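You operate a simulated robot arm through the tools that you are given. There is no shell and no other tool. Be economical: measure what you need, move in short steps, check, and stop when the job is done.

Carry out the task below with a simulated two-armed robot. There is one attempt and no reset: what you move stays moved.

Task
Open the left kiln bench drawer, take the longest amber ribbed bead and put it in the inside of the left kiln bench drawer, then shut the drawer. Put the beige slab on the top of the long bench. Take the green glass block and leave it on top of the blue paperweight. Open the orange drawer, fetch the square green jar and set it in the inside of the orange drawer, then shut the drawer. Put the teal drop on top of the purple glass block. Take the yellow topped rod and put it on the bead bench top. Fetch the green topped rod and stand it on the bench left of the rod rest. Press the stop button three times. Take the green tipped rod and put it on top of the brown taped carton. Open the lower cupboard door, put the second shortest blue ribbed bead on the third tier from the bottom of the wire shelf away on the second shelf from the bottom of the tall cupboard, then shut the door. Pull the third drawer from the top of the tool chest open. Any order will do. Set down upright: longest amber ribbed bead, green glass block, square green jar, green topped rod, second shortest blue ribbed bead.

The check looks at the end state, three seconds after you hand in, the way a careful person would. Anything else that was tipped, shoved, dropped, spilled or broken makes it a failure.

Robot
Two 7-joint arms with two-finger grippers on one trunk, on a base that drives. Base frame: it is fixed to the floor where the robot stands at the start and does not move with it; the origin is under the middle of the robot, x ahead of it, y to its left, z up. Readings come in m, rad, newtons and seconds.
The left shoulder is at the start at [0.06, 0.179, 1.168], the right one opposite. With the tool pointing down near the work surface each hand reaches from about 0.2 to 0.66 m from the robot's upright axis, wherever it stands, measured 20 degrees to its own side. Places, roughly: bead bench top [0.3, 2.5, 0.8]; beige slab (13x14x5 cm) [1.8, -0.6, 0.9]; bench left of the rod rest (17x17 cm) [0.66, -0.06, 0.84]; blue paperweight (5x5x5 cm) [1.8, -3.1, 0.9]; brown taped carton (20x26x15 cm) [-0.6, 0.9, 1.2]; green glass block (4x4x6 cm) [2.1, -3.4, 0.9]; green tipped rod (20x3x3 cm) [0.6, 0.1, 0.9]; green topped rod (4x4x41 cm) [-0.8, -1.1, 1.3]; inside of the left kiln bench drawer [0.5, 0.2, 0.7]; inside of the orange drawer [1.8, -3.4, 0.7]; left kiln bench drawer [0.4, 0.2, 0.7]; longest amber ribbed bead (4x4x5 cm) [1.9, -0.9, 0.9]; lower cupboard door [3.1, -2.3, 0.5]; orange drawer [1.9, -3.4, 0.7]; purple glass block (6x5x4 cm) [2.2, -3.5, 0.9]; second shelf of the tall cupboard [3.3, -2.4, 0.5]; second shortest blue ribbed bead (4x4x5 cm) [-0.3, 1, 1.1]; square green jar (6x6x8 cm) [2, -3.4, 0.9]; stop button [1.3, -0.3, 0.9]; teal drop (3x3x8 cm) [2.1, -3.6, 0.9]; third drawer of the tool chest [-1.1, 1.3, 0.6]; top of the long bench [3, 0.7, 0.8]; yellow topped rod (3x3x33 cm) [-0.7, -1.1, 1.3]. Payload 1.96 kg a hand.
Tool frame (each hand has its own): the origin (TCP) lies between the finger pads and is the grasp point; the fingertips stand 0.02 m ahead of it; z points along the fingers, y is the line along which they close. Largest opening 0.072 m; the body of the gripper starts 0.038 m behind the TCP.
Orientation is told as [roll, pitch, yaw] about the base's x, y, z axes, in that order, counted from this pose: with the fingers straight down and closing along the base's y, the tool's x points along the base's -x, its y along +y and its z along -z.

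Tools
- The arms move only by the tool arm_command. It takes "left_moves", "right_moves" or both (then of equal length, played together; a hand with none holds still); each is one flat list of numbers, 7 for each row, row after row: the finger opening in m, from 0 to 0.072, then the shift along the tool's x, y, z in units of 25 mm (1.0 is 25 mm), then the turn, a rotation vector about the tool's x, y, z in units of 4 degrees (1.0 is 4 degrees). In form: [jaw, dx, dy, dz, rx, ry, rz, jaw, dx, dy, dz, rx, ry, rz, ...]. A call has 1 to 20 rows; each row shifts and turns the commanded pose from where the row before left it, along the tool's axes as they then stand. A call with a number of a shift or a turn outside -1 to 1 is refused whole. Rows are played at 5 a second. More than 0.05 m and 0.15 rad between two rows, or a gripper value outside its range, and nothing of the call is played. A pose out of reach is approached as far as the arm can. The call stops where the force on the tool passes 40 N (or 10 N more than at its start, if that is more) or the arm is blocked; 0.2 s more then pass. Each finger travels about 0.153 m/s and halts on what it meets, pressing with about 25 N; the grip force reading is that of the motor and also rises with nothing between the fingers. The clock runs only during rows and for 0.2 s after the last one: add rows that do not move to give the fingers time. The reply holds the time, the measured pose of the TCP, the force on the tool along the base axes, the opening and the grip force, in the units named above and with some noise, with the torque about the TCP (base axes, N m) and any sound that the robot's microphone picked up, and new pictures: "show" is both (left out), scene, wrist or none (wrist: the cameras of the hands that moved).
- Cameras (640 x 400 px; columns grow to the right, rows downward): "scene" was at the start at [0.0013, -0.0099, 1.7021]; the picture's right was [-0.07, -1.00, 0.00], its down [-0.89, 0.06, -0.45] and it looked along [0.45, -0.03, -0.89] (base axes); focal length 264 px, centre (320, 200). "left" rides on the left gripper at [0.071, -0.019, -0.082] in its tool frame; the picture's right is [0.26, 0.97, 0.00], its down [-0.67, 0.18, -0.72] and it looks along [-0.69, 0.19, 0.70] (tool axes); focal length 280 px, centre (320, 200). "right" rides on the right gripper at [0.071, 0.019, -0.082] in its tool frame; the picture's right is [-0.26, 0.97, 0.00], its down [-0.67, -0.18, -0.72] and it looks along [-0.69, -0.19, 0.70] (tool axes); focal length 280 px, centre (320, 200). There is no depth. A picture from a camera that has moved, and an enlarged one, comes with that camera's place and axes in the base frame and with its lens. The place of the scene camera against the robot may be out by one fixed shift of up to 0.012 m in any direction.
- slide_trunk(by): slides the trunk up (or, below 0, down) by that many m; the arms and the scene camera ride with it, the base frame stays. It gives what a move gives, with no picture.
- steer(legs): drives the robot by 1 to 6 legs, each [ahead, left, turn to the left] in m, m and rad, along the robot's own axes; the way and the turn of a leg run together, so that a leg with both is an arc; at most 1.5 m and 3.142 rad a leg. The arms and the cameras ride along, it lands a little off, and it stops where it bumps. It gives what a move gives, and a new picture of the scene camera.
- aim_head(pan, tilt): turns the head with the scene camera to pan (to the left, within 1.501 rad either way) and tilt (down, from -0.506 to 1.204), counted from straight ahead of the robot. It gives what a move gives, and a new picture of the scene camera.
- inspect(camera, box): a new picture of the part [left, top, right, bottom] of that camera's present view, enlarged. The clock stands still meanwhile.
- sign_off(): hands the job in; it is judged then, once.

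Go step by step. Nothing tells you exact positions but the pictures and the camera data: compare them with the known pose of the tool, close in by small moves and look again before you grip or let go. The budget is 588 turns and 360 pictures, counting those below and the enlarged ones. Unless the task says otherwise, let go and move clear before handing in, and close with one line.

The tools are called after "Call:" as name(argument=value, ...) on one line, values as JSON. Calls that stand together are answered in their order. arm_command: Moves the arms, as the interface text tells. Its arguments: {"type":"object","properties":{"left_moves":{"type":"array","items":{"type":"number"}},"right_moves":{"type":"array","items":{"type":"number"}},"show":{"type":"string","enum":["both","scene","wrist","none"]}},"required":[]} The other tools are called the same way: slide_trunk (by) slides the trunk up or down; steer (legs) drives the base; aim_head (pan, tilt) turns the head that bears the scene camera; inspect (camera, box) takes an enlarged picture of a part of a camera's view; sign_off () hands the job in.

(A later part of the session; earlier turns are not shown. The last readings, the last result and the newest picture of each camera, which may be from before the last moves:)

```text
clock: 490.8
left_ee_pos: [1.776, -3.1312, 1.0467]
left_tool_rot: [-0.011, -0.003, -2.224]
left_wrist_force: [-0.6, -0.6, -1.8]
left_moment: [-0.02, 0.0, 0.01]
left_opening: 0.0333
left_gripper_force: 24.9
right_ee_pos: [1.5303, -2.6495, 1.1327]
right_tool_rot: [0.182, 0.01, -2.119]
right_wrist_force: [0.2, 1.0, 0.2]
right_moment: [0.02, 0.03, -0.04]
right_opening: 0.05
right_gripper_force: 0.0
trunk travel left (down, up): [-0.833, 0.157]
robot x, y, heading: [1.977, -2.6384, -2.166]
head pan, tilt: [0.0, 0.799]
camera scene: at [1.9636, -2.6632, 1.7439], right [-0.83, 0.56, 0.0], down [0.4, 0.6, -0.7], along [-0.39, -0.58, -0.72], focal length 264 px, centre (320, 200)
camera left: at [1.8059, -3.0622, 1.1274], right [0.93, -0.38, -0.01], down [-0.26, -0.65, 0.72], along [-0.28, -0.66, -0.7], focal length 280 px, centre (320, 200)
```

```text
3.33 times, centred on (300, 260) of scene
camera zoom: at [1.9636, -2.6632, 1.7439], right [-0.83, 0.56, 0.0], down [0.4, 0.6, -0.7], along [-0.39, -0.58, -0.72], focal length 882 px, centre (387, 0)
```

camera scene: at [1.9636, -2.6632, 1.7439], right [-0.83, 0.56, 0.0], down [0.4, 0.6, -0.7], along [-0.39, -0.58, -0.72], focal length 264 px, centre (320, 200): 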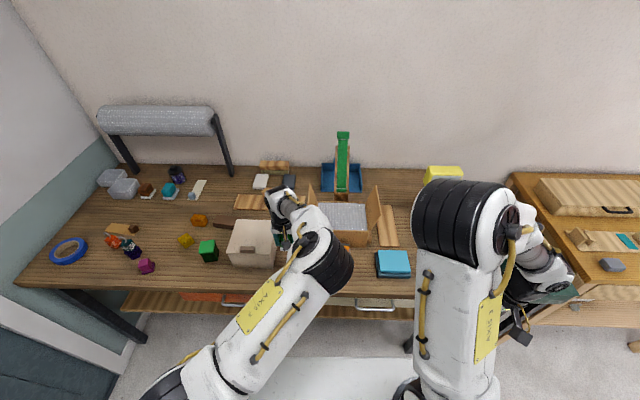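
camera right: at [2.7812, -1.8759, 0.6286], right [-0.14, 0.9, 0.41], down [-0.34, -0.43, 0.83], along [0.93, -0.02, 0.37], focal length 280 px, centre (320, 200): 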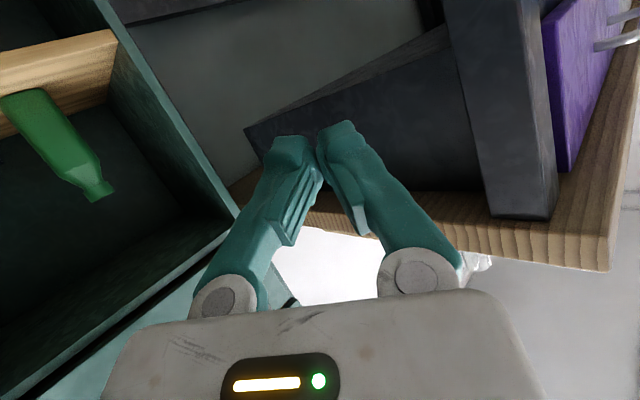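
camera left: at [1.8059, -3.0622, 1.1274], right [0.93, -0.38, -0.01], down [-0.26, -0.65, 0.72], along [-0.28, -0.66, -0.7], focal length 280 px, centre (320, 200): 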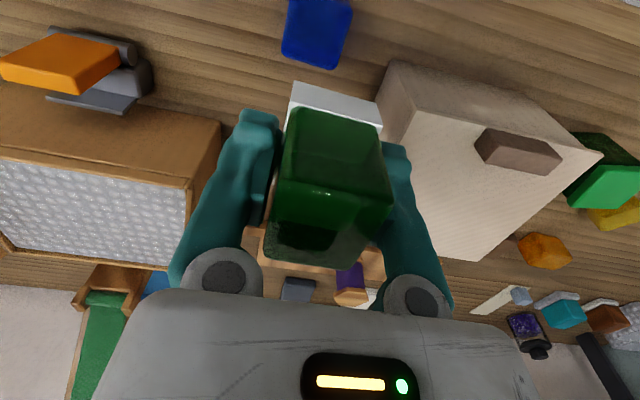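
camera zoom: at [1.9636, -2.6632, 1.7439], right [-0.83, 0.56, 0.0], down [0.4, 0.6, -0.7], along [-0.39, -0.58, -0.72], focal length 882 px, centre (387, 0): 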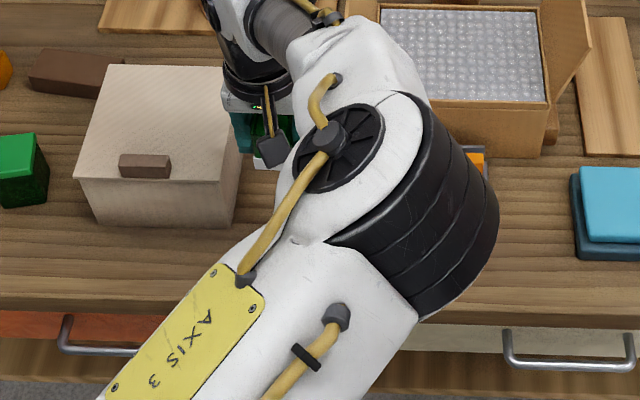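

Call:
arm_command(left_moves=[0.01, 0.4, -0.1, 0.8, 0, 0, 0, 0.01, 0, 0, 0.8, 0, 0, 0, 0.01, 0, 0, 0.8, 0, 0, 0], show="wrist")

```text
clock: 491.6
left_ee_pos: [1.779, -3.1182, 0.988]
left_tool_rot: [-0.011, -0.004, -2.224]
left_wrist_force: [-0.4, 0.3, -1.6]
left_moment: [0.01, 0.0, -0.01]
left_opening: 0.0335
left_gripper_force: 24.8
right_ee_pos: [1.5313, -2.6488, 1.1331]
right_tool_rot: [0.183, 0.01, -2.118]
right_wrist_force: [-0.2, 0.7, -0.2]
right_moment: [-0.02, 0.01, 0.0]
right_opening: 0.0498
right_gripper_force: 0.0
trunk travel left (down, up): [-0.833, 0.157]
robot x, y, heading: [1.9779, -2.6387, -2.164]
head pan, tilt: [0.0, 0.799]
camera left: at [1.8084, -3.051, 1.068], right [0.93, -0.38, -0.01], down [-0.26, -0.65, 0.72], along [-0.28, -0.66, -0.7], focal length 280 px, centre (320, 200)
```

left: 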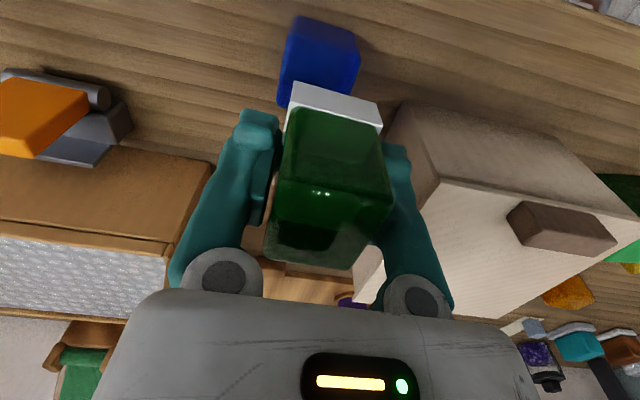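

Call:
arm_command(left_moves=[0.01, 0, 0, 0.7, 0, 0, 0, 0.01, 0, 0, 0.6, 0, 0, 0, 0.01, 0, 0, 0.3, 0, 0, 0], show="wrist")

Call:
arm_command(left_moves=[0.01, 0, 0, 0.12, 0, 0, 0, 0.01, 0, 0, 0.12, 0, 0, 0], show="none")

Call:
arm_command(left_moves=[0.01, 0, 0, 0.1, 0, 0, 0, 0.01, 0, 0, 0.1, 0, 0, 0], show="none")

```text
clock: 492.4
left_ee_pos: [1.7778, -3.117, 0.947]
left_tool_rot: [-0.012, -0.004, -2.224]
left_wrist_force: [0.1, 0.7, -1.6]
left_moment: [0.01, 0.0, -0.03]
left_opening: 0.0331
left_gripper_force: 25.4
right_ee_pos: [1.5305, -2.6495, 1.1332]
right_tool_rot: [0.184, 0.01, -2.118]
right_wrist_force: [-0.2, -0.1, 0.0]
right_moment: [-0.01, 0.02, 0.02]
right_opening: 0.0496
right_gripper_force: 0.2
trunk travel left (down, up): [-0.833, 0.157]
robot x, y, heading: [1.974, -2.6391, -2.162]
head pan, tilt: [0.0, 0.799]
camera left: at [1.8082, -3.0509, 1.0282], right [0.93, -0.38, -0.01], down [-0.26, -0.65, 0.72], along [-0.28, -0.66, -0.7], focal length 280 px, centre (320, 200)
```

left: 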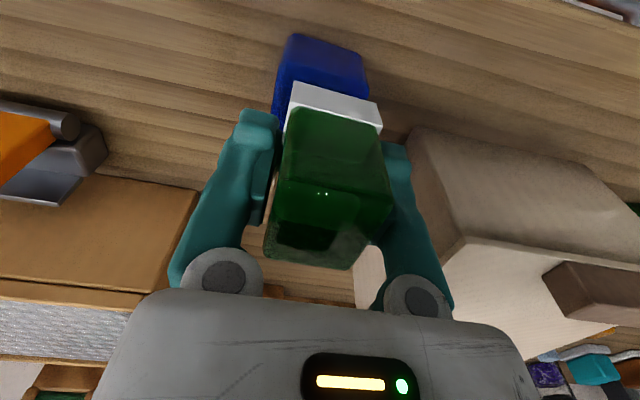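

```text
clock: 493.0
left_ee_pos: [1.7795, -3.1189, 0.9427]
left_tool_rot: [-0.011, -0.003, -2.225]
left_wrist_force: [0.1, 0.5, -2.7]
left_moment: [0.0, -0.01, -0.01]
left_opening: 0.033
left_gripper_force: 25.2
right_ee_pos: [1.5309, -2.6489, 1.1329]
right_tool_rot: [0.183, 0.01, -2.119]
right_wrist_force: [0.8, -0.4, -0.5]
right_moment: [-0.01, 0.03, -0.03]
right_opening: 0.0498
right_gripper_force: 0.0
trunk travel left (down, up): [-0.833, 0.157]
robot x, y, heading: [1.9774, -2.6396, -2.163]
head pan, tilt: [0.0, 0.799]
```

```text
clock: 493.6
left_ee_pos: [1.7786, -3.1192, 0.9373]
left_tool_rot: [-0.009, -0.004, -2.224]
left_wrist_force: [-0.1, 0.6, -1.9]
left_moment: [-0.02, -0.03, -0.01]
left_opening: 0.0329
left_gripper_force: 24.8
right_ee_pos: [1.5316, -2.6486, 1.1335]
right_tool_rot: [0.184, 0.011, -2.12]
right_wrist_force: [-0.5, 0.4, -0.1]
right_moment: [0.02, 0.02, 0.0]
right_opening: 0.0502
right_gripper_force: 0.0
trunk travel left (down, up): [-0.833, 0.157]
robot x, y, heading: [1.9744, -2.6348, -2.162]
head pan, tilt: [0.0, 0.799]
```

Call:
inspect(camera="left", box=[220, 20, 420, 160])

```text
2.86 times, centred on (320, 90) of left
camera zoom: at [1.8081, -3.0511, 1.0174], right [0.93, -0.38, -0.01], down [-0.26, -0.65, 0.72], along [-0.28, -0.66, -0.7], focal length 801 px, centre (320, 514)
```

zoom: 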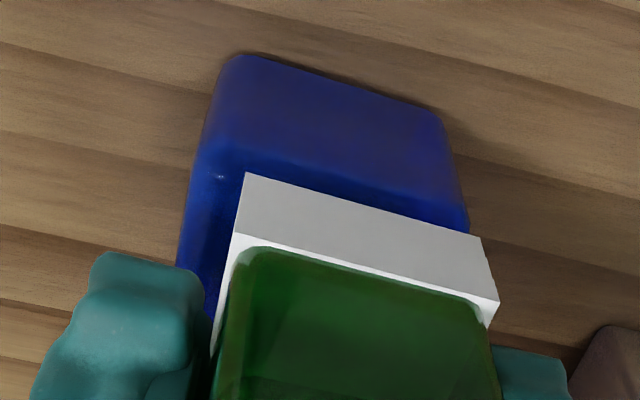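

The white base is slightly off-centre to one side. I'll shift 6 mm and finish lowering.

Call:
arm_command(left_moves=[0.01, -0.1, -0.24, 0, 0, 0, 0, 0.01, 0, 0, 0.1, 0, 0, 0, 0.01, 0, 0, 0.1, 0, 0, 0], show="none")

Call:
arm_command(left_moves=[0.01, 0, 0, 0.1, 0, 0, 0, 0.01, 0, 0, 0.05, 0, 0, 0], show="none")

Call:
inspect(camera="left", box=[220, 20, 420, 160])

```text
clock: 494.4
left_ee_pos: [1.773, -3.1175, 0.9315]
left_tool_rot: [-0.01, -0.004, -2.225]
left_wrist_force: [-0.4, 0.1, -1.5]
left_moment: [-0.02, 0.02, 0.02]
left_opening: 0.0329
left_gripper_force: 25.1
right_ee_pos: [1.5308, -2.6509, 1.1324]
right_tool_rot: [0.183, 0.01, -2.118]
right_wrist_force: [0.3, -0.3, -0.8]
right_moment: [0.01, 0.0, 0.02]
right_opening: 0.0501
right_gripper_force: 0.0
trunk travel left (down, up): [-0.833, 0.157]
robot x, y, heading: [1.9778, -2.6392, -2.162]
head pan, tilt: [0.0, 0.799]
```

```text
clock: 495.0
left_ee_pos: [1.7715, -3.1171, 0.9282]
left_tool_rot: [-0.01, -0.003, -2.226]
left_wrist_force: [-0.1, -1.0, 1.1]
left_moment: [-0.01, -0.07, -0.01]
left_opening: 0.0331
left_gripper_force: 24.8
right_ee_pos: [1.5322, -2.6492, 1.1325]
right_tool_rot: [0.185, 0.009, -2.119]
right_wrist_force: [-0.4, -0.2, 0.8]
right_moment: [-0.02, -0.03, 0.0]
right_opening: 0.0502
right_gripper_force: 0.1
trunk travel left (down, up): [-0.833, 0.157]
robot x, y, heading: [1.9792, -2.6378, -2.168]
head pan, tilt: [0.0, 0.799]
```

```text
2.86 times, centred on (320, 90) of left
camera zoom: at [1.8016, -3.0491, 1.0089], right [0.93, -0.38, -0.01], down [-0.26, -0.65, 0.72], along [-0.28, -0.66, -0.7], focal length 801 px, centre (320, 514)
```

zoom: 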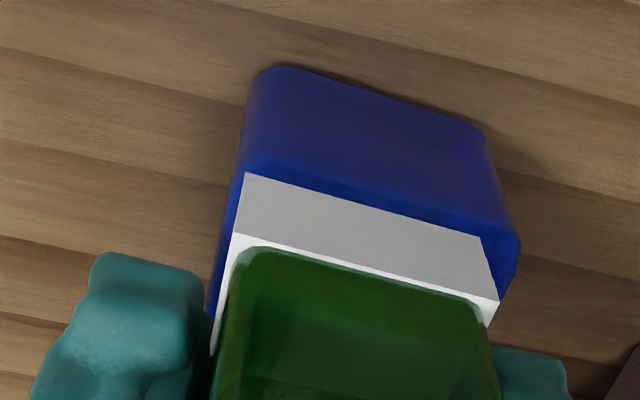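

Lateral alignment is good. I'll shift 5 mm forward so it sits centrally, then set it down.

Call:
arm_command(left_moves=[0.01, 0, 0, -0.12, 0, 0, 0, 0.01, -0.22, 0.04, 0, 0, 0, 0, 0.01, 0, 0, 0.12, 0, 0, 0, 0.01, 0, 0, 0.06, 0, 0, 0], show="none")

Call:
inspect(camera="left", box=[220, 20, 420, 160])

```text
clock: 496.0
left_ee_pos: [1.7693, -3.12, 0.9285]
left_tool_rot: [-0.011, -0.008, -2.227]
left_wrist_force: [-0.5, -1.5, 14.5]
left_moment: [0.15, -0.19, -0.07]
left_opening: 0.033
left_gripper_force: 25.1
right_ee_pos: [1.5303, -2.6481, 1.1332]
right_tool_rot: [0.185, 0.009, -2.119]
right_wrist_force: [-0.7, 0.0, -0.5]
right_moment: [0.01, -0.03, 0.01]
right_opening: 0.0499
right_gripper_force: 0.1
trunk travel left (down, up): [-0.833, 0.157]
robot x, y, heading: [1.9768, -2.6392, -2.165]
head pan, tilt: [0.0, 0.799]
```

```text
2.86 times, centred on (320, 90) of left
camera zoom: at [1.799, -3.0537, 1.0086], right [0.93, -0.38, -0.01], down [-0.26, -0.65, 0.72], along [-0.28, -0.66, -0.7], focal length 801 px, centre (320, 514)
```

zoom: 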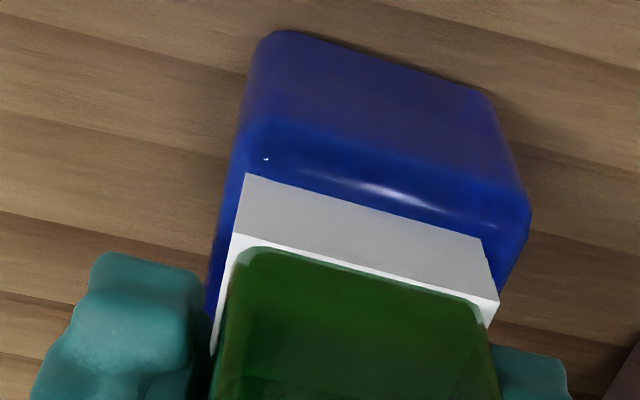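

It's seated. I'll release and rise.

Call:
arm_command(left_moves=[0.01, 0, 0, -0.06, 0, 0, 0, 0.036, 0, 0, 0, 0, 0, 0, 0.042, 0, 0, 0, 0, 0, 0, 0.052, 0, 0, 0, 0, 0, 0, 0.052, 0, 0, -0.3, 0, 0, 0, 0.052, 0, 0, -0.6, 0, 0, 0, 0.052, 0, 0, -0.9, 0, 0, 0, 0.052, 0, 0, -0.9, 0, 0, 0, 0.052, 0, 0, -0.9, 0, 0, 0], show="wrist")

```text
clock: 498.0
left_ee_pos: [1.7695, -3.1202, 1.0197]
left_tool_rot: [-0.011, -0.002, -2.225]
left_wrist_force: [0.0, 0.5, 0.4]
left_moment: [0.03, 0.01, -0.02]
left_opening: 0.0521
left_gripper_force: 0.1
right_ee_pos: [1.5314, -2.6493, 1.1327]
right_tool_rot: [0.184, 0.009, -2.119]
right_wrist_force: [0.7, 0.8, -0.6]
right_moment: [0.01, -0.01, -0.04]
right_opening: 0.0501
right_gripper_force: 0.0
trunk travel left (down, up): [-0.833, 0.157]
robot x, y, heading: [1.9735, -2.6365, -2.163]
head pan, tilt: [0.0, 0.799]
camera left: at [1.8003, -3.0534, 1.0991], right [0.93, -0.38, -0.01], down [-0.26, -0.65, 0.72], along [-0.28, -0.66, -0.7], focal length 280 px, centre (320, 200)
```

left: 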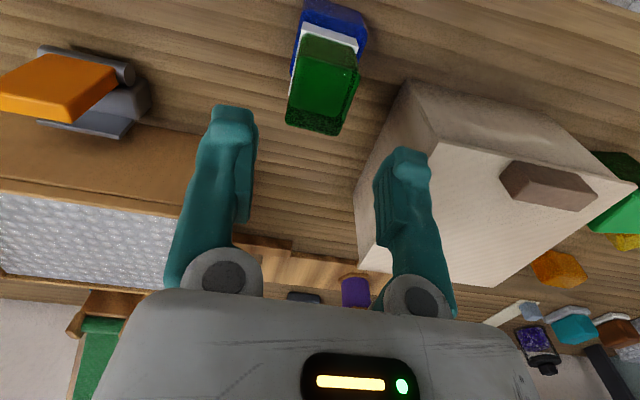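

The green block sits on the paperweight. Now the orange drawer: I'll fix the right hand's orientation, tilted 30° forward, and position the robot in front of the handle.

Call:
arm_command(right_moves=[0.0, 0, 0, 0, 0.88, 0, 0, 0.0, 0, 0, 0, 0.88, 0, 0, 0.0, 0, 0, 0, 0.88, 0, 0, 0.0, 0, 0, 0, 0, -0.94, 0, 0.0, 0, 0, 0, 0, -0.94, 0, 0.0, 0, 0, 0, 0, -0.94, 0, 0.0, 0, 0, 0, 0, -0.94, 0, 0.0, 0, 0, 0, 0, -0.94, 0, 0.0, 0, 0, 0, 0, -0.94, 0, 0.0, 0, 0, 0, 0, -0.94, 0, 0.0, 0, 0, 0, 0, -0.94, 0], left_moves=[0.05, 0.9, 0, -0.3, 0, 0, 0, 0.05, 0.9, 0, -0.3, 0, 0, 0, 0.05, 0.9, 0, -0.3, 0, 0, 0, 0.05, 0.9, 0, -0.3, 0, 0, 0, 0.05, 0.9, 0, 0, 0, 0, 0, 0.05, 0.5, 0, 0, 0, 0, 0, 0.05, 0, 0, 0, 0, 0, 0, 0.05, 0, 0, 0, 0, 0, 0, 0.05, 0, 0, 0, 0, 0, 0, 0.05, 0, 0, 0, 0, 0, 0, 0.05, 0, 0, 0, 0, 0, 0], show="none")

Call:
steer(legs=[[-0.08, 0, 0], [0, 0.55, 0]])

Call:
inspect(camera="scene", box=[240, 180, 480, 340])

```text
clock: 500.4
left_ee_pos: [1.8462, -3.0234, 1.0467]
left_tool_rot: [-0.011, -0.004, -2.226]
left_wrist_force: [-0.2, -0.9, 0.1]
left_moment: [0.0, -0.03, -0.01]
left_opening: 0.0498
left_gripper_force: 0.0
right_ee_pos: [1.512, -2.6481, 1.1351]
right_tool_rot: [0.001, -0.514, -2.116]
right_wrist_force: [-0.7, 0.0, 0.7]
right_moment: [0.01, 0.0, 0.0]
right_opening: 0.0
right_gripper_force: 24.9
right hand out of reach, approached as far as the arm can: row 9, 10, 11
trunk travel left (down, up): [-0.833, 0.157]
robot x, y, heading: [1.9776, -2.6332, -2.161]
head pan, tilt: [0.0, 0.799]
```

```text
clock: 504.3
left_ee_pos: [2.3506, -3.2618, 1.0476]
left_tool_rot: [-0.012, -0.003, -2.219]
left_wrist_force: [0.9, 0.2, 0.1]
left_moment: [-0.01, 0.0, 0.0]
left_opening: 0.0501
left_gripper_force: 0.0
right_ee_pos: [2.0135, -2.8908, 1.1341]
right_tool_rot: [0.002, -0.516, -2.112]
right_wrist_force: [0.2, -0.1, 0.6]
right_moment: [0.0, 0.01, 0.02]
right_opening: 0.0001
right_gripper_force: 24.9
trunk travel left (down, up): [-0.833, 0.157]
robot x, y, heading: [2.4765, -2.8774, -2.157]
head pan, tilt: [0.0, 0.799]
camera scene: at [2.4652, -2.9005, 1.744], right [-0.83, 0.55, 0.0], down [0.4, 0.6, -0.7], along [-0.39, -0.58, -0.72], focal length 264 px, centre (320, 200)
```

scene: 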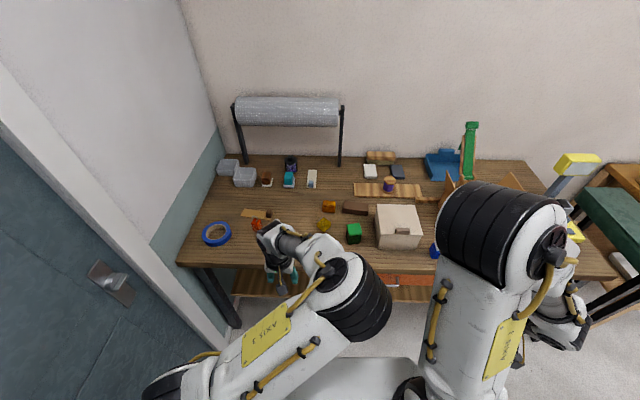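

```text
2.50 times, centred on (360, 260) of scene
camera zoom: at [2.4652, -2.9005, 1.744], right [-0.83, 0.55, 0.0], down [0.4, 0.6, -0.7], along [-0.39, -0.58, -0.72], focal length 661 px, centre (220, 50)
```

zoom: 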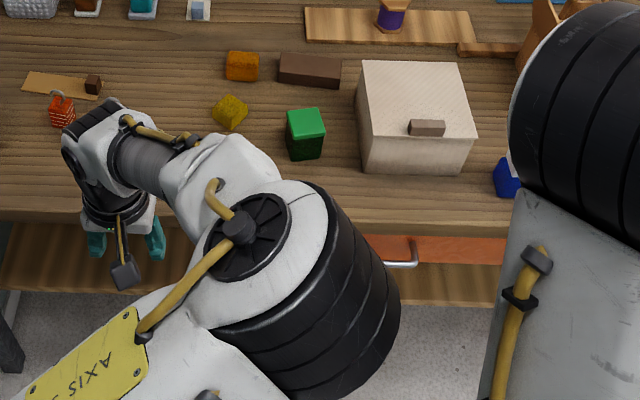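

Call:
arm_command(right_moves=[0.0, -0.07, 0.37, 0.925, 0, 0, 0, 0.0, -0.07, 0.37, 0.925, 0, 0, 0, 0.0, -0.07, 0.37, 0.925, 0, 0, 0, 0.0, -0.07, 0.37, 0.925, 0, 0, 0, 0.0, -0.07, 0.37, 0.925, 0, 0, 0, 0.0, -0.07, 0.37, 0.925, 0, 0, 0, 0.0, -0.07, 0.37, 0.925, 0, 0, 0, 0.0, -0.07, 0.37, 0.925, 0, 0, 0, 0.0, -0.07, 0.37, 0.925, 0, 0, 0, 0.0, -0.07, 0.37, 0.925, 0, 0, 0, 0.0, -0.07, 0.37, 0.925, 0, 0, 0, 0.0, -0.07, 0.37, 0.925, 0, 0, 0, 0.0, -0.07, 0.37, 0.925, 0, 0, 0], show="both")

```text
clock: 507.1
left_ee_pos: [2.3498, -3.2627, 1.0474]
left_tool_rot: [-0.011, -0.004, -2.218]
left_wrist_force: [0.1, 0.6, 0.3]
left_moment: [0.01, -0.02, 0.02]
left_opening: 0.05
left_gripper_force: 0.1
right_ee_pos: [2.0291, -3.0975, 0.8849]
right_tool_rot: [0.003, -0.512, -2.111]
right_wrist_force: [0.1, -0.2, -0.5]
right_moment: [-0.01, 0.02, -0.02]
right_opening: 0.0003
right_gripper_force: 24.7
trunk travel left (down, up): [-0.833, 0.157]
robot x, y, heading: [2.4796, -2.879, -2.157]
head pan, tilt: [0.0, 0.799]
camera scene: at [2.4653, -2.9015, 1.744], right [-0.83, 0.55, 0.0], down [0.4, 0.6, -0.7], along [-0.39, -0.58, -0.72], focal length 264 px, centre (320, 200)
camera right: at [2.0983, -3.0197, 0.9201], right [0.71, -0.69, 0.13], down [-0.28, -0.11, 0.95], along [-0.65, -0.71, -0.27], focal length 280 px, centre (320, 200)
```

scene: 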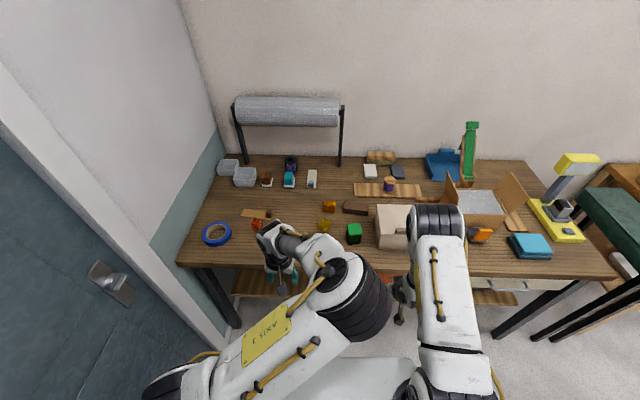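
right: 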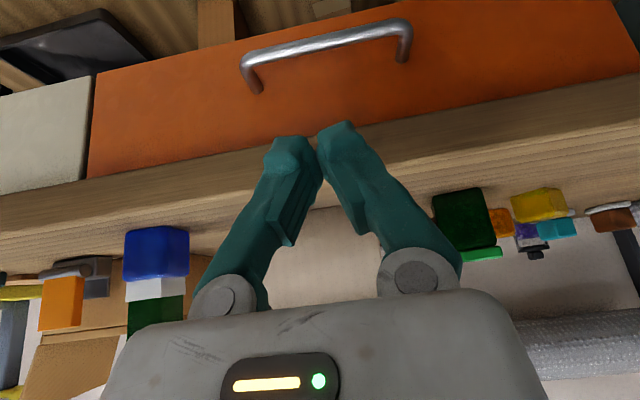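

The handle stands off about 4 cm. I'll slide the closed fingertips down behind the bar.

Call:
arm_command(right_moves=[0.0, -0.4, 0.1, 0.5, 0, 0, 0, 0.0, -0.44, 0.1, 0.5, 0, 0, 0, 0.0, 0, 0.1, 0.8, 0, 0, 0, 0.0, 0, 0.1, 0.8, 0, 0, 0, 0.0, 0, 0, 0.8, 0, 0, 0, 0.0, 0, 0, 0.8, 0, 0, 0, 0.0, 0, 0, 0.8, 0, 0, 0], show="wrist")

```text
clock: 508.7
left_ee_pos: [2.3506, -3.2626, 1.0474]
left_tool_rot: [-0.01, -0.006, -2.217]
left_wrist_force: [-0.4, -0.1, -0.7]
left_moment: [0.01, 0.0, -0.01]
left_opening: 0.0503
left_gripper_force: 0.1
right_ee_pos: [1.9974, -3.1708, 0.7865]
right_tool_rot: [0.002, -0.513, -2.111]
right_wrist_force: [0.8, -1.1, -0.1]
right_moment: [0.0, 0.01, 0.01]
right_opening: 0.0001
right_gripper_force: 24.8
trunk travel left (down, up): [-0.833, 0.157]
robot x, y, heading: [2.4811, -2.8845, -2.161]
head pan, tilt: [0.0, 0.799]
camera right: at [2.0661, -3.0926, 0.8216], right [0.71, -0.69, 0.13], down [-0.28, -0.11, 0.95], along [-0.65, -0.71, -0.27], focal length 280 px, centre (320, 200)
```

right: 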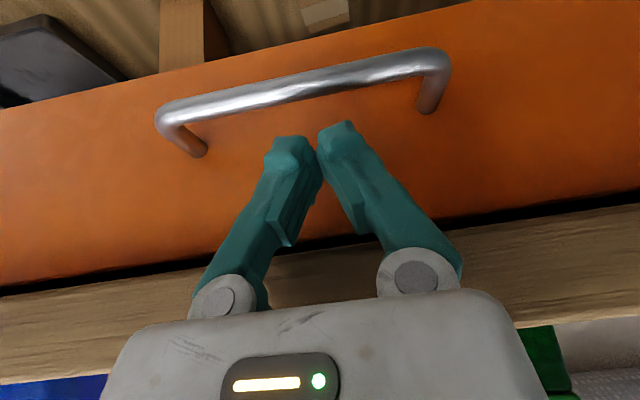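

Call:
arm_command(right_moves=[0.0, -0.1, 0, 0.6, 0, 0, 0, 0.0, 0, 0, 0.6, 0, 0, 0, 0.0, 0, 0, 0.6, 0, 0, 0, 0.0, 0, 0, 0.6, 0, 0, 0, 0.0, 0, 0, 0.4, 0, 0, 0], show="wrist")

```text
clock: 509.1
left_ee_pos: [2.3514, -3.2609, 1.0484]
left_tool_rot: [-0.01, -0.005, -2.22]
left_wrist_force: [0.0, -1.4, -1.0]
left_moment: [0.03, -0.07, -0.02]
left_opening: 0.0501
left_gripper_force: 0.1
right_ee_pos: [1.996, -3.1743, 0.7784]
right_tool_rot: [0.002, -0.517, -2.111]
right_wrist_force: [29.5, 30.3, 49.8]
right_moment: [-2.24, 3.07, -0.6]
right_opening: 0.0
right_gripper_force: 25.0
trunk travel left (down, up): [-0.833, 0.157]
robot x, y, heading: [2.4815, -2.8776, -2.16]
head pan, tilt: [0.0, 0.799]
stopped in row 1 (right hand): the force on the tool passed its limit at 74 N (the readings are from after the stop); the commanded pose is now the measured one
camera right: at [2.0644, -3.0965, 0.8144], right [0.71, -0.69, 0.13], down [-0.28, -0.11, 0.95], along [-0.65, -0.71, -0.27], focal length 280 px, centre (320, 200)
```

right: 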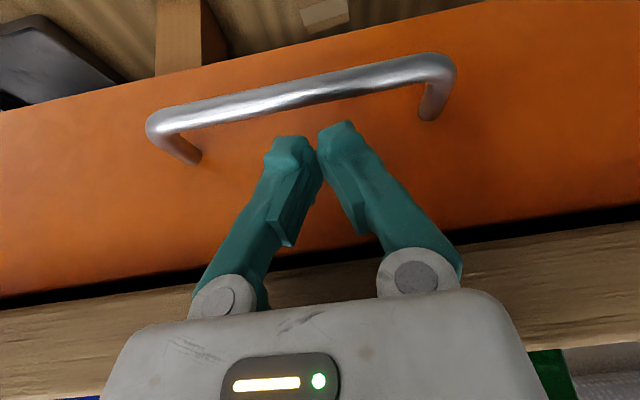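

The gripper body met the bench edge. I'll back off and use a horizontal grip on the bar instead, re-orienting the right hand.

Call:
arm_command(right_moves=[0.0, 0, 0, -0.8, 0, 0, 0, 0.0, 0.3, 0, -0.9, 0, 0, 0, 0.0, 0.6, 0, -0.9, 0, 0, 0, 0.0, 0.6, 0, -0.9, 0, 0, 0, 0.0, 0.6, 0, -0.9, 0, 0, 0, 0.0, 0, 0, 0, 0, 1, 0, 0.0, 0, 0, 0, 0, 1, 0, 0.0, 0, 0, 0, 0, 1, 0, 0.0, 0, 0, 0, 0, 1, 0, 0.0, 0, 0, 0, 0, 1, 0, 0.0, 0, 0, 0, 0, 1, 0, 0.0, 0, 0, 0, 0, 1, 0, 0.0, 0, 0, 0, 0, 0.4, 0], show="none")

Call:
arm_command(right_moves=[0.03, 0, 0, 0, 0, 0, -1, 0.03, 0, 0, 0, 0, 0, -1, 0.03, 0, 0, 0, 0, 0, -1, 0.03, 0, 0, 0, 0, 0, -1, 0.03, 0, 0, 0, 0, 0, -1, 0.03, 0, 0, 0, 0, 0, -1, 0.03, 0, 0, 0, 0, 0, -1, 0.03, 0, 0, 0, 0, 0, -1, 0.03, 0, 0, 0, 0, 0, -1, 0.03, 0, 0, 0, 0, 0, -1, 0.03, 0, 0, 0, 0, 0, -1, 0.03, 0, 0, 0, 0, 0, -1, 0.03, 0, 0, 0, 0, 0, -1, 0.03, 0, 0, 0, 0, 0, -1, 0.03, 0, 0, 0, 0, 0, -1, 0.03, 0, 0, 0, 0, 0, -1, 0.03, 0, 0, 0, 0, 0, -1, 0.03, 0, 0, 0, 0, 0, -1, 0.03, 0, 0, 0, 0, 0, -1, 0.03, 0, 0, 0, 0, 0, -1], show="none")

Call:
arm_command(right_moves=[0.03, 0, 0, 0, 1, 0, 0, 0.03, 0, 0, 0, 1, 0, 0, 0.03, 0, 0, 0, 1, 0, 0, 0.03, 0, 0, 0, 1, 0, 0, 0.03, 0, 0, 0, 1, 0, 0, 0.03, 0, 0, 0, 1, 0, 0, 0.03, 0, 0, 0, 1, 0, 0, 0.03, 0, 0, 0, 1, 0, 0, 0.03, 0, 0, 0, 1, 0, 0, 0.03, 0, 0, 0, 1, 0, 0, 0.03, 0, 0, 0, 1, 0, 0, 0.03, 0, 0, 0, 1, 0, 0, 0.03, 0, 0, 0, 1, 0, 0, 0.03, 0, 0, 0, 1, 0, 0, 0.03, 0, 0, 0, 1, 0, 0, 0.03, 0, 0, 0, 1, 0, 0, 0.03, 0, 0, 0, 1, 0, 0, 0.03, 0, 0, 0, 1, 0, 0], show="both")

```text
clock: 511.9
left_ee_pos: [2.3507, -3.2623, 1.0468]
left_tool_rot: [-0.012, -0.004, -2.22]
left_wrist_force: [0.7, -0.4, 0.2]
left_moment: [0.02, 0.02, 0.03]
left_opening: 0.0499
left_gripper_force: 0.2
right_ee_pos: [2.0453, -3.09, 0.8473]
right_tool_rot: [0.002, 0.005, -2.113]
right_wrist_force: [-0.5, -0.2, 0.4]
right_moment: [0.01, -0.02, 0.0]
right_opening: 0.0
right_gripper_force: 25.5
trunk travel left (down, up): [-0.833, 0.157]
robot x, y, heading: [2.4819, -2.8779, -2.157]
head pan, tilt: [0.0, 0.799]
```

```text
clock: 516.1
left_ee_pos: [2.3499, -3.2629, 1.0472]
left_tool_rot: [-0.011, -0.003, -2.221]
left_wrist_force: [-0.1, 0.2, 0.1]
left_moment: [-0.01, 0.01, -0.06]
left_opening: 0.05
left_gripper_force: 0.0
right_ee_pos: [2.0444, -3.0897, 0.8472]
right_tool_rot: [0.002, 0.001, -0.713]
right_wrist_force: [-0.3, -0.8, 0.6]
right_moment: [-0.01, 0.02, 0.01]
right_opening: 0.0301
right_gripper_force: 0.0
trunk travel left (down, up): [-0.833, 0.157]
robot x, y, heading: [2.4769, -2.8804, -2.158]
head pan, tilt: [0.0, 0.799]
```

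```text
clock: 519.9
left_ee_pos: [2.3507, -3.2636, 1.0483]
left_tool_rot: [-0.012, -0.004, -2.221]
left_wrist_force: [-0.9, 0.1, -0.2]
left_moment: [-0.01, 0.04, -0.02]
left_opening: 0.0499
left_gripper_force: 0.0
right_ee_pos: [2.0446, -3.0892, 0.8473]
right_tool_rot: [-1.254, -0.002, -0.714]
right_wrist_force: [-0.9, -1.1, 0.1]
right_moment: [-0.01, 0.01, -0.05]
right_opening: 0.03
right_gripper_force: 0.1
trunk travel left (down, up): [-0.833, 0.157]
robot x, y, heading: [2.4812, -2.8774, -2.16]
head pan, tilt: [0.0, 0.799]
camera scene: at [2.4657, -2.9007, 1.744], right [-0.83, 0.55, 0.0], down [0.4, 0.6, -0.7], along [-0.39, -0.58, -0.72], focal length 264 px, centre (320, 200)
camera right: at [2.0467, -2.98, 0.8541], right [0.4, 0.05, -0.92], down [0.92, 0.03, 0.4], along [0.05, -1.0, -0.04], focal length 280 px, centre (320, 200)
```

scene: 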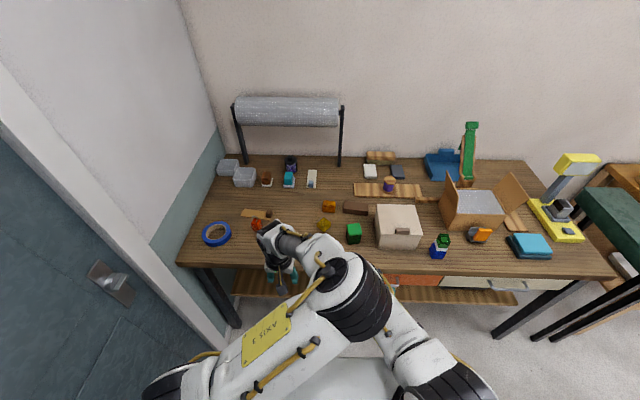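
right: 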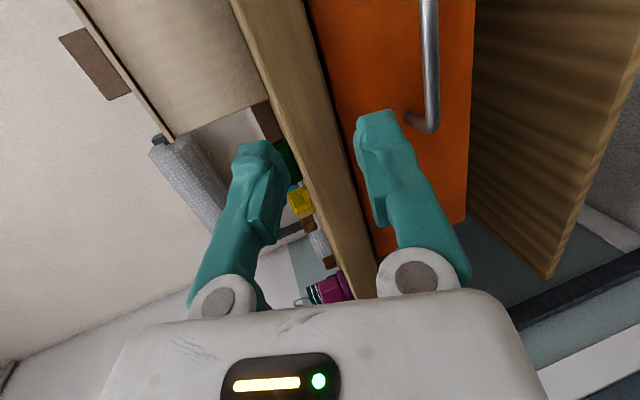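

The orientation is right. I'll align vertically with the bar, then approach it.

Call:
arm_command(right_moves=[0.045, -0.18, 0.78, 0, 0, 0, 0, 0.045, -0.18, 0.78, 0, 0, 0, 0, 0.045, -0.18, 0.78, 0, 0, 0, 0, 0.045, -0.18, 0.78, 0, 0, 0, 0, 0.045, 0, 0, 0.7, 0, 0, 0, 0.045, 0, 0, 0.7, 0, 0, 0, 0.045, 0, 0, 0.7, 0, 0, 0], show="wrist")

```text
clock: 521.7
left_ee_pos: [2.3537, -3.2613, 1.0488]
left_tool_rot: [-0.01, -0.008, -2.221]
left_wrist_force: [0.8, -0.2, 0.2]
left_moment: [0.01, 0.02, 0.0]
left_opening: 0.05
left_gripper_force: 0.0
right_ee_pos: [2.0308, -3.1839, 0.8073]
right_tool_rot: [-1.368, -0.065, -0.71]
right_wrist_force: [17.1, 17.9, -1.7]
right_moment: [-0.28, 0.49, 0.14]
right_opening: 0.0415
right_gripper_force: 0.1
trunk travel left (down, up): [-0.833, 0.157]
robot x, y, heading: [2.4795, -2.8771, -2.16]
head pan, tilt: [0.0, 0.799]
stopped in row 7 (right hand): the arm was blocked; the commanded pose is now the measured one
camera right: at [2.0322, -3.0741, 0.7989], right [0.37, -0.06, -0.93], down [0.93, 0.08, 0.37], along [0.05, -0.99, 0.09], focal length 280 px, centre (320, 200)
```

right: 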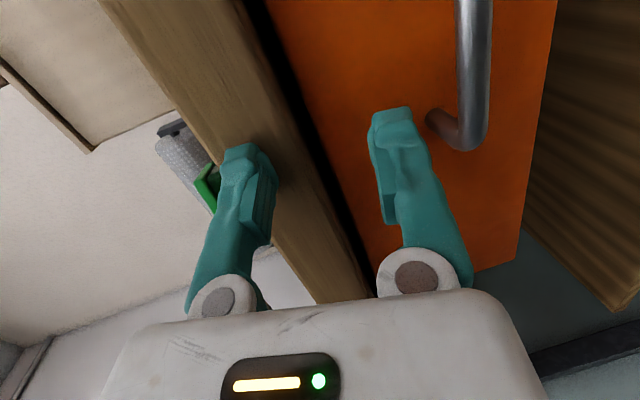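

Call:
arm_command(right_moves=[0.045, 0, 0, -0.8, 0, 0, 0, 0.045, 0, 0, -0.8, 0, 0, 0, 0.045, 0, 0, -0.8, 0, 0, 0, 0.045, 0, 0, -0.8, 0, 0, 0, 0.045, 0.35, 0.7, 0, 0, 0, 0, 0.045, 0.35, 0.7, 0, 0, 0, 0, 0.045, 0.35, 0.7, 0, 0, 0, 0, 0.045, 0.35, 0.7, 0, 0, 0, 0], show="both")

```text
clock: 523.3
left_ee_pos: [2.3523, -3.2629, 1.0467]
left_tool_rot: [-0.011, -0.004, -2.22]
left_wrist_force: [0.3, -0.2, -0.9]
left_moment: [-0.01, 0.01, 0.01]
left_opening: 0.05
left_gripper_force: 0.1
right_ee_pos: [2.0549, -3.1898, 0.8327]
right_tool_rot: [-1.523, -0.156, -0.689]
right_wrist_force: [0.6, 0.1, -0.5]
right_moment: [0.02, 0.0, 0.02]
right_opening: 0.0449
right_gripper_force: 0.0
trunk travel left (down, up): [-0.833, 0.157]
robot x, y, heading: [2.4803, -2.876, -2.163]
head pan, tilt: [0.0, 0.799]
stopped in row 8 (right hand): the arm was blocked; the commanded pose is now the measured one
camera scene: at [2.4658, -2.9007, 1.744], right [-0.83, 0.55, 0.0], down [0.4, 0.6, -0.7], along [-0.39, -0.58, -0.72], focal length 264 px, centre (320, 200)
camera right: at [2.0554, -3.0825, 0.8057], right [0.35, -0.22, -0.91], down [0.94, 0.14, 0.32], along [0.06, -0.96, 0.26], focal length 280 px, centre (320, 200)
```

scene: 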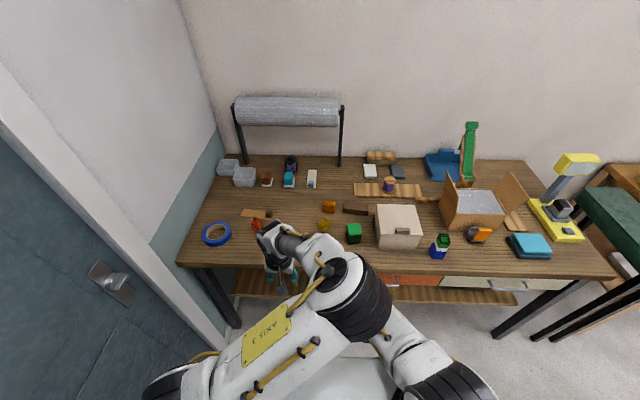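
right: 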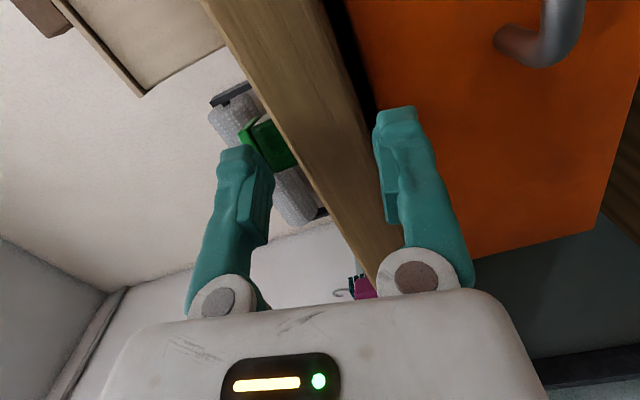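

The left elbow is blocking the right arm. I'll move the left arm out to the left and up, then retry.

Call:
arm_command(left_moves=[0.05, -0.2, 0.9, -0.6, 0, 0, 0, 0.05, -0.2, 0.9, -0.6, 0, 0, 0, 0.05, -0.2, 0.9, -0.6, 0, 0, 0, 0.05, 0, 0.9, -0.6, 0, 0, 0, 0.05, 0, 0.9, -0.6, 0, 0, 0, 0.05, 0, 0.9, -0.6, 0, 0, 0], show="none")

Call:
arm_command(right_moves=[0.045, 0, 0, -0.8, 0, 0, 0, 0.045, 0, 0, -0.8, 0, 0, 0, 0.045, 0, 0, -0.8, 0, 0, 0, 0.045, 0, 0, -0.8, 0, 0, 0, 0.045, 0, 0.8, 0, 0, 0, 0, 0.045, 0, 0.8, 0, 0, 0, 0], show="both")

```text
clock: 524.7
left_ee_pos: [2.451, -3.3579, 1.1363]
left_tool_rot: [-0.009, -0.003, -2.221]
left_wrist_force: [0.4, 0.6, 0.4]
left_moment: [0.0, -0.01, 0.02]
left_opening: 0.0499
left_gripper_force: 0.1
right_ee_pos: [2.0559, -3.1906, 0.8327]
right_tool_rot: [-1.522, -0.155, -0.69]
right_wrist_force: [0.1, -0.6, -0.4]
right_moment: [0.06, -0.01, 0.01]
right_opening: 0.0451
right_gripper_force: 0.0
trunk travel left (down, up): [-0.833, 0.157]
robot x, y, heading: [2.4782, -2.8811, -2.162]
head pan, tilt: [0.0, 0.799]
```

```text
clock: 526.2
left_ee_pos: [2.4515, -3.3575, 1.1364]
left_tool_rot: [-0.009, -0.003, -2.222]
left_wrist_force: [-0.3, 0.5, -0.4]
left_moment: [-0.02, 0.02, 0.0]
left_opening: 0.05
left_gripper_force: 0.0
right_ee_pos: [2.095, -3.2019, 0.857]
right_tool_rot: [-1.668, -0.241, -0.675]
right_wrist_force: [0.3, 0.6, -0.9]
right_moment: [-0.03, 0.03, 0.0]
right_opening: 0.0448
right_gripper_force: 0.0
trunk travel left (down, up): [-0.833, 0.157]
robot x, y, heading: [2.4812, -2.8756, -2.162]
head pan, tilt: [0.0, 0.799]
stopped in row 6 (right hand): the arm was blocked; the commanded pose is now the measured one
camera scene: at [2.4662, -2.9007, 1.744], right [-0.83, 0.55, 0.0], down [0.4, 0.6, -0.7], along [-0.39, -0.58, -0.72], focal length 264 px, centre (320, 200)
camera right: at [2.0971, -3.1004, 0.8132], right [0.32, -0.38, -0.87], down [0.95, 0.18, 0.27], along [0.05, -0.91, 0.41], focal length 280 px, centre (320, 200)
```

scene: 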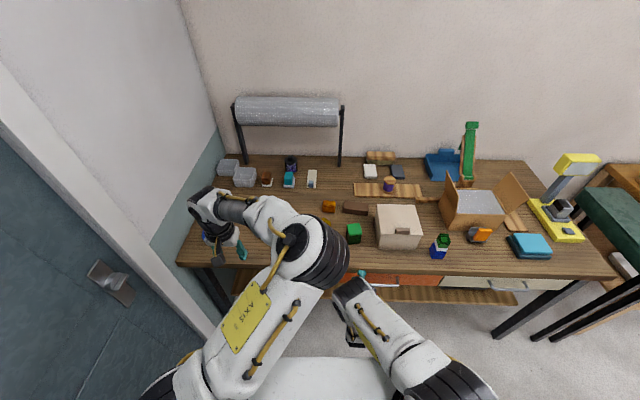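
right: 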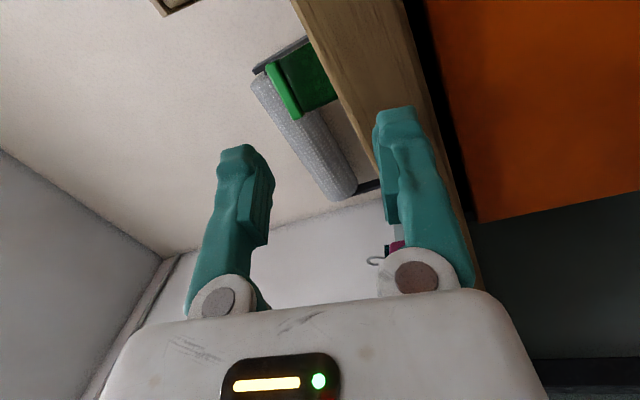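

Call:
arm_command(right_moves=[0.045, 0.8, 0, -0.3, 0, 0, 0, 0.045, 0.8, 0, -0.3, 0, 0, 0, 0.045, 0.8, 0, -0.3, 0, 0, 0, 0.045, 0.8, 0, -0.3, 0, 0, 0, 0.045, 0.8, 0, -0.3, 0, 0, 0, 0.045, 0.8, 0, -0.3, 0, 0, 0], show="scene")

```text
clock: 527.5
left_ee_pos: [2.45, -3.3569, 1.137]
left_tool_rot: [-0.011, -0.004, -2.221]
left_wrist_force: [-0.2, 0.9, 0.1]
left_moment: [-0.01, 0.0, 0.0]
left_opening: 0.0501
left_gripper_force: 0.1
right_ee_pos: [2.0253, -3.1695, 0.8822]
right_tool_rot: [-1.811, -0.296, -0.633]
right_wrist_force: [0.5, 0.6, 0.1]
right_moment: [0.01, 0.01, 0.02]
right_opening: 0.0451
right_gripper_force: 0.1
trunk travel left (down, up): [-0.833, 0.157]
robot x, y, heading: [2.4818, -2.8772, -2.154]
head pan, tilt: [0.0, 0.799]
stopped in row 6 (right hand): the arm was blocked; the commanded pose is now the measured one
camera scene: at [2.4655, -2.9006, 1.744], right [-0.83, 0.55, 0.0], down [0.4, 0.6, -0.7], along [-0.39, -0.58, -0.72], focal length 264 px, centre (320, 200)
```

scene: 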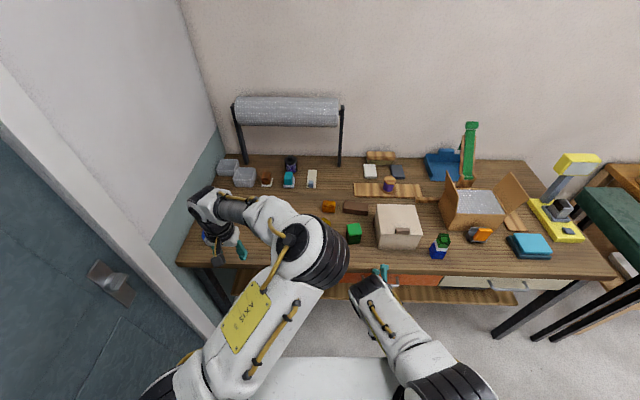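

The right arm is in an awkward fold. I'll back away from the bench and unwind it.

Call:
steer(legs=[[-0.3, 0, 0]])

Call:
arm_command(right_moves=[0.045, 0, 0, 0, -1, 0, 0, 0.045, 0, 0, 0, -1, 0, 0, 0.045, 0, 0, 0, -1, 0, 0, 0.045, 0, 0, 0, -1, 0, 0, 0.045, 0, 0, 0, -1, 0, 0, 0.045, 0, 0, 0, -1, 0, 0, 0.045, 0, 0, 0, -1, 0, 0, 0.045, 0, 0, 0, -1, 0, 0, 0.045, 0, 0, 0, -1, 0, 0, 0.045, 0, 0, 0, -1, 0, 0, 0.045, 0, 0, 0, -1, 0, 0, 0.045, 0, 0, 0, -1, 0, 0, 0.045, 0, 0, 0, -1, 0, 0, 0.045, 0, 0, 0, -1, 0, 0, 0.045, 0, 0, 0, -1, 0, 0, 0.045, 0, 0, 0, -1, 0, 0, 0.045, 0, 0, 0, -1, 0, 0, 0.045, 0, 0, 0, -1, 0, 0, 0.045, 0, 0, 0, -1, 0, 0, 0.045, 0, 0, 0, -1, 0, 0], show="scene")

```text
clock: 529.6
left_ee_pos: [2.6153, -3.1066, 1.1366]
left_tool_rot: [-0.011, -0.003, -2.221]
left_wrist_force: [-0.3, 0.8, 0.9]
left_moment: [0.02, 0.01, 0.01]
left_opening: 0.0501
left_gripper_force: 0.1
right_ee_pos: [2.1942, -2.9185, 0.8819]
right_tool_rot: [-1.812, -0.298, -0.635]
right_wrist_force: [1.0, -0.4, -0.1]
right_moment: [0.0, 0.01, 0.01]
right_opening: 0.0449
right_gripper_force: 0.1
trunk travel left (down, up): [-0.833, 0.157]
robot x, y, heading: [2.6476, -2.6306, -2.156]
head pan, tilt: [0.0, 0.799]
camera scene: at [2.6334, -2.6498, 1.7439], right [-0.83, 0.56, 0.0], down [0.4, 0.6, -0.7], along [-0.39, -0.58, -0.72], focal length 264 px, centre (320, 200)
```

scene: 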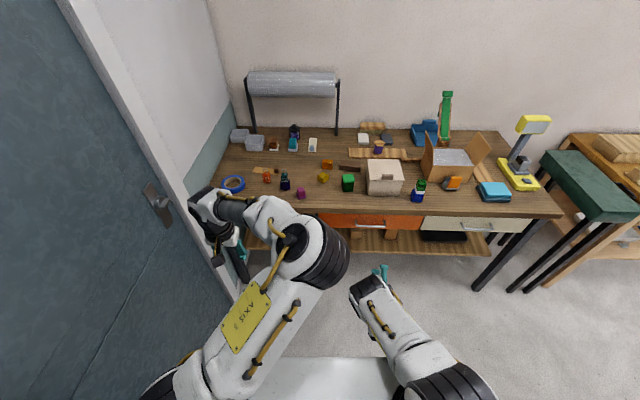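

```text
clock: 533.8
left_ee_pos: [2.6168, -3.1055, 1.1355]
left_tool_rot: [-0.011, 0.0, -2.222]
left_wrist_force: [-0.6, -0.5, 0.4]
left_moment: [-0.01, 0.02, -0.02]
left_opening: 0.05
left_gripper_force: 0.1
right_ee_pos: [2.1937, -2.9186, 0.8816]
right_tool_rot: [-0.413, -0.299, -0.635]
right_wrist_force: [0.7, 0.6, -0.7]
right_moment: [0.02, -0.01, 0.06]
right_opening: 0.0449
right_gripper_force: 0.0
trunk travel left (down, up): [-0.833, 0.157]
robot x, y, heading: [2.6444, -2.6279, -2.163]
head pan, tilt: [0.0, 0.799]
camera scene: at [2.6335, -2.6494, 1.7439], right [-0.83, 0.56, 0.0], down [0.4, 0.6, -0.7], along [-0.39, -0.58, -0.72], focal length 264 px, centre (320, 200)
```

scene: 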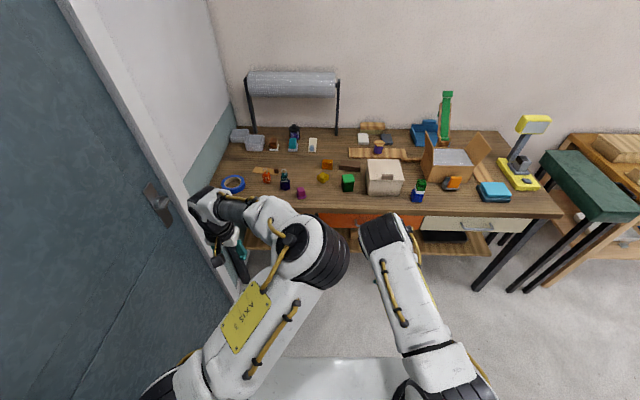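

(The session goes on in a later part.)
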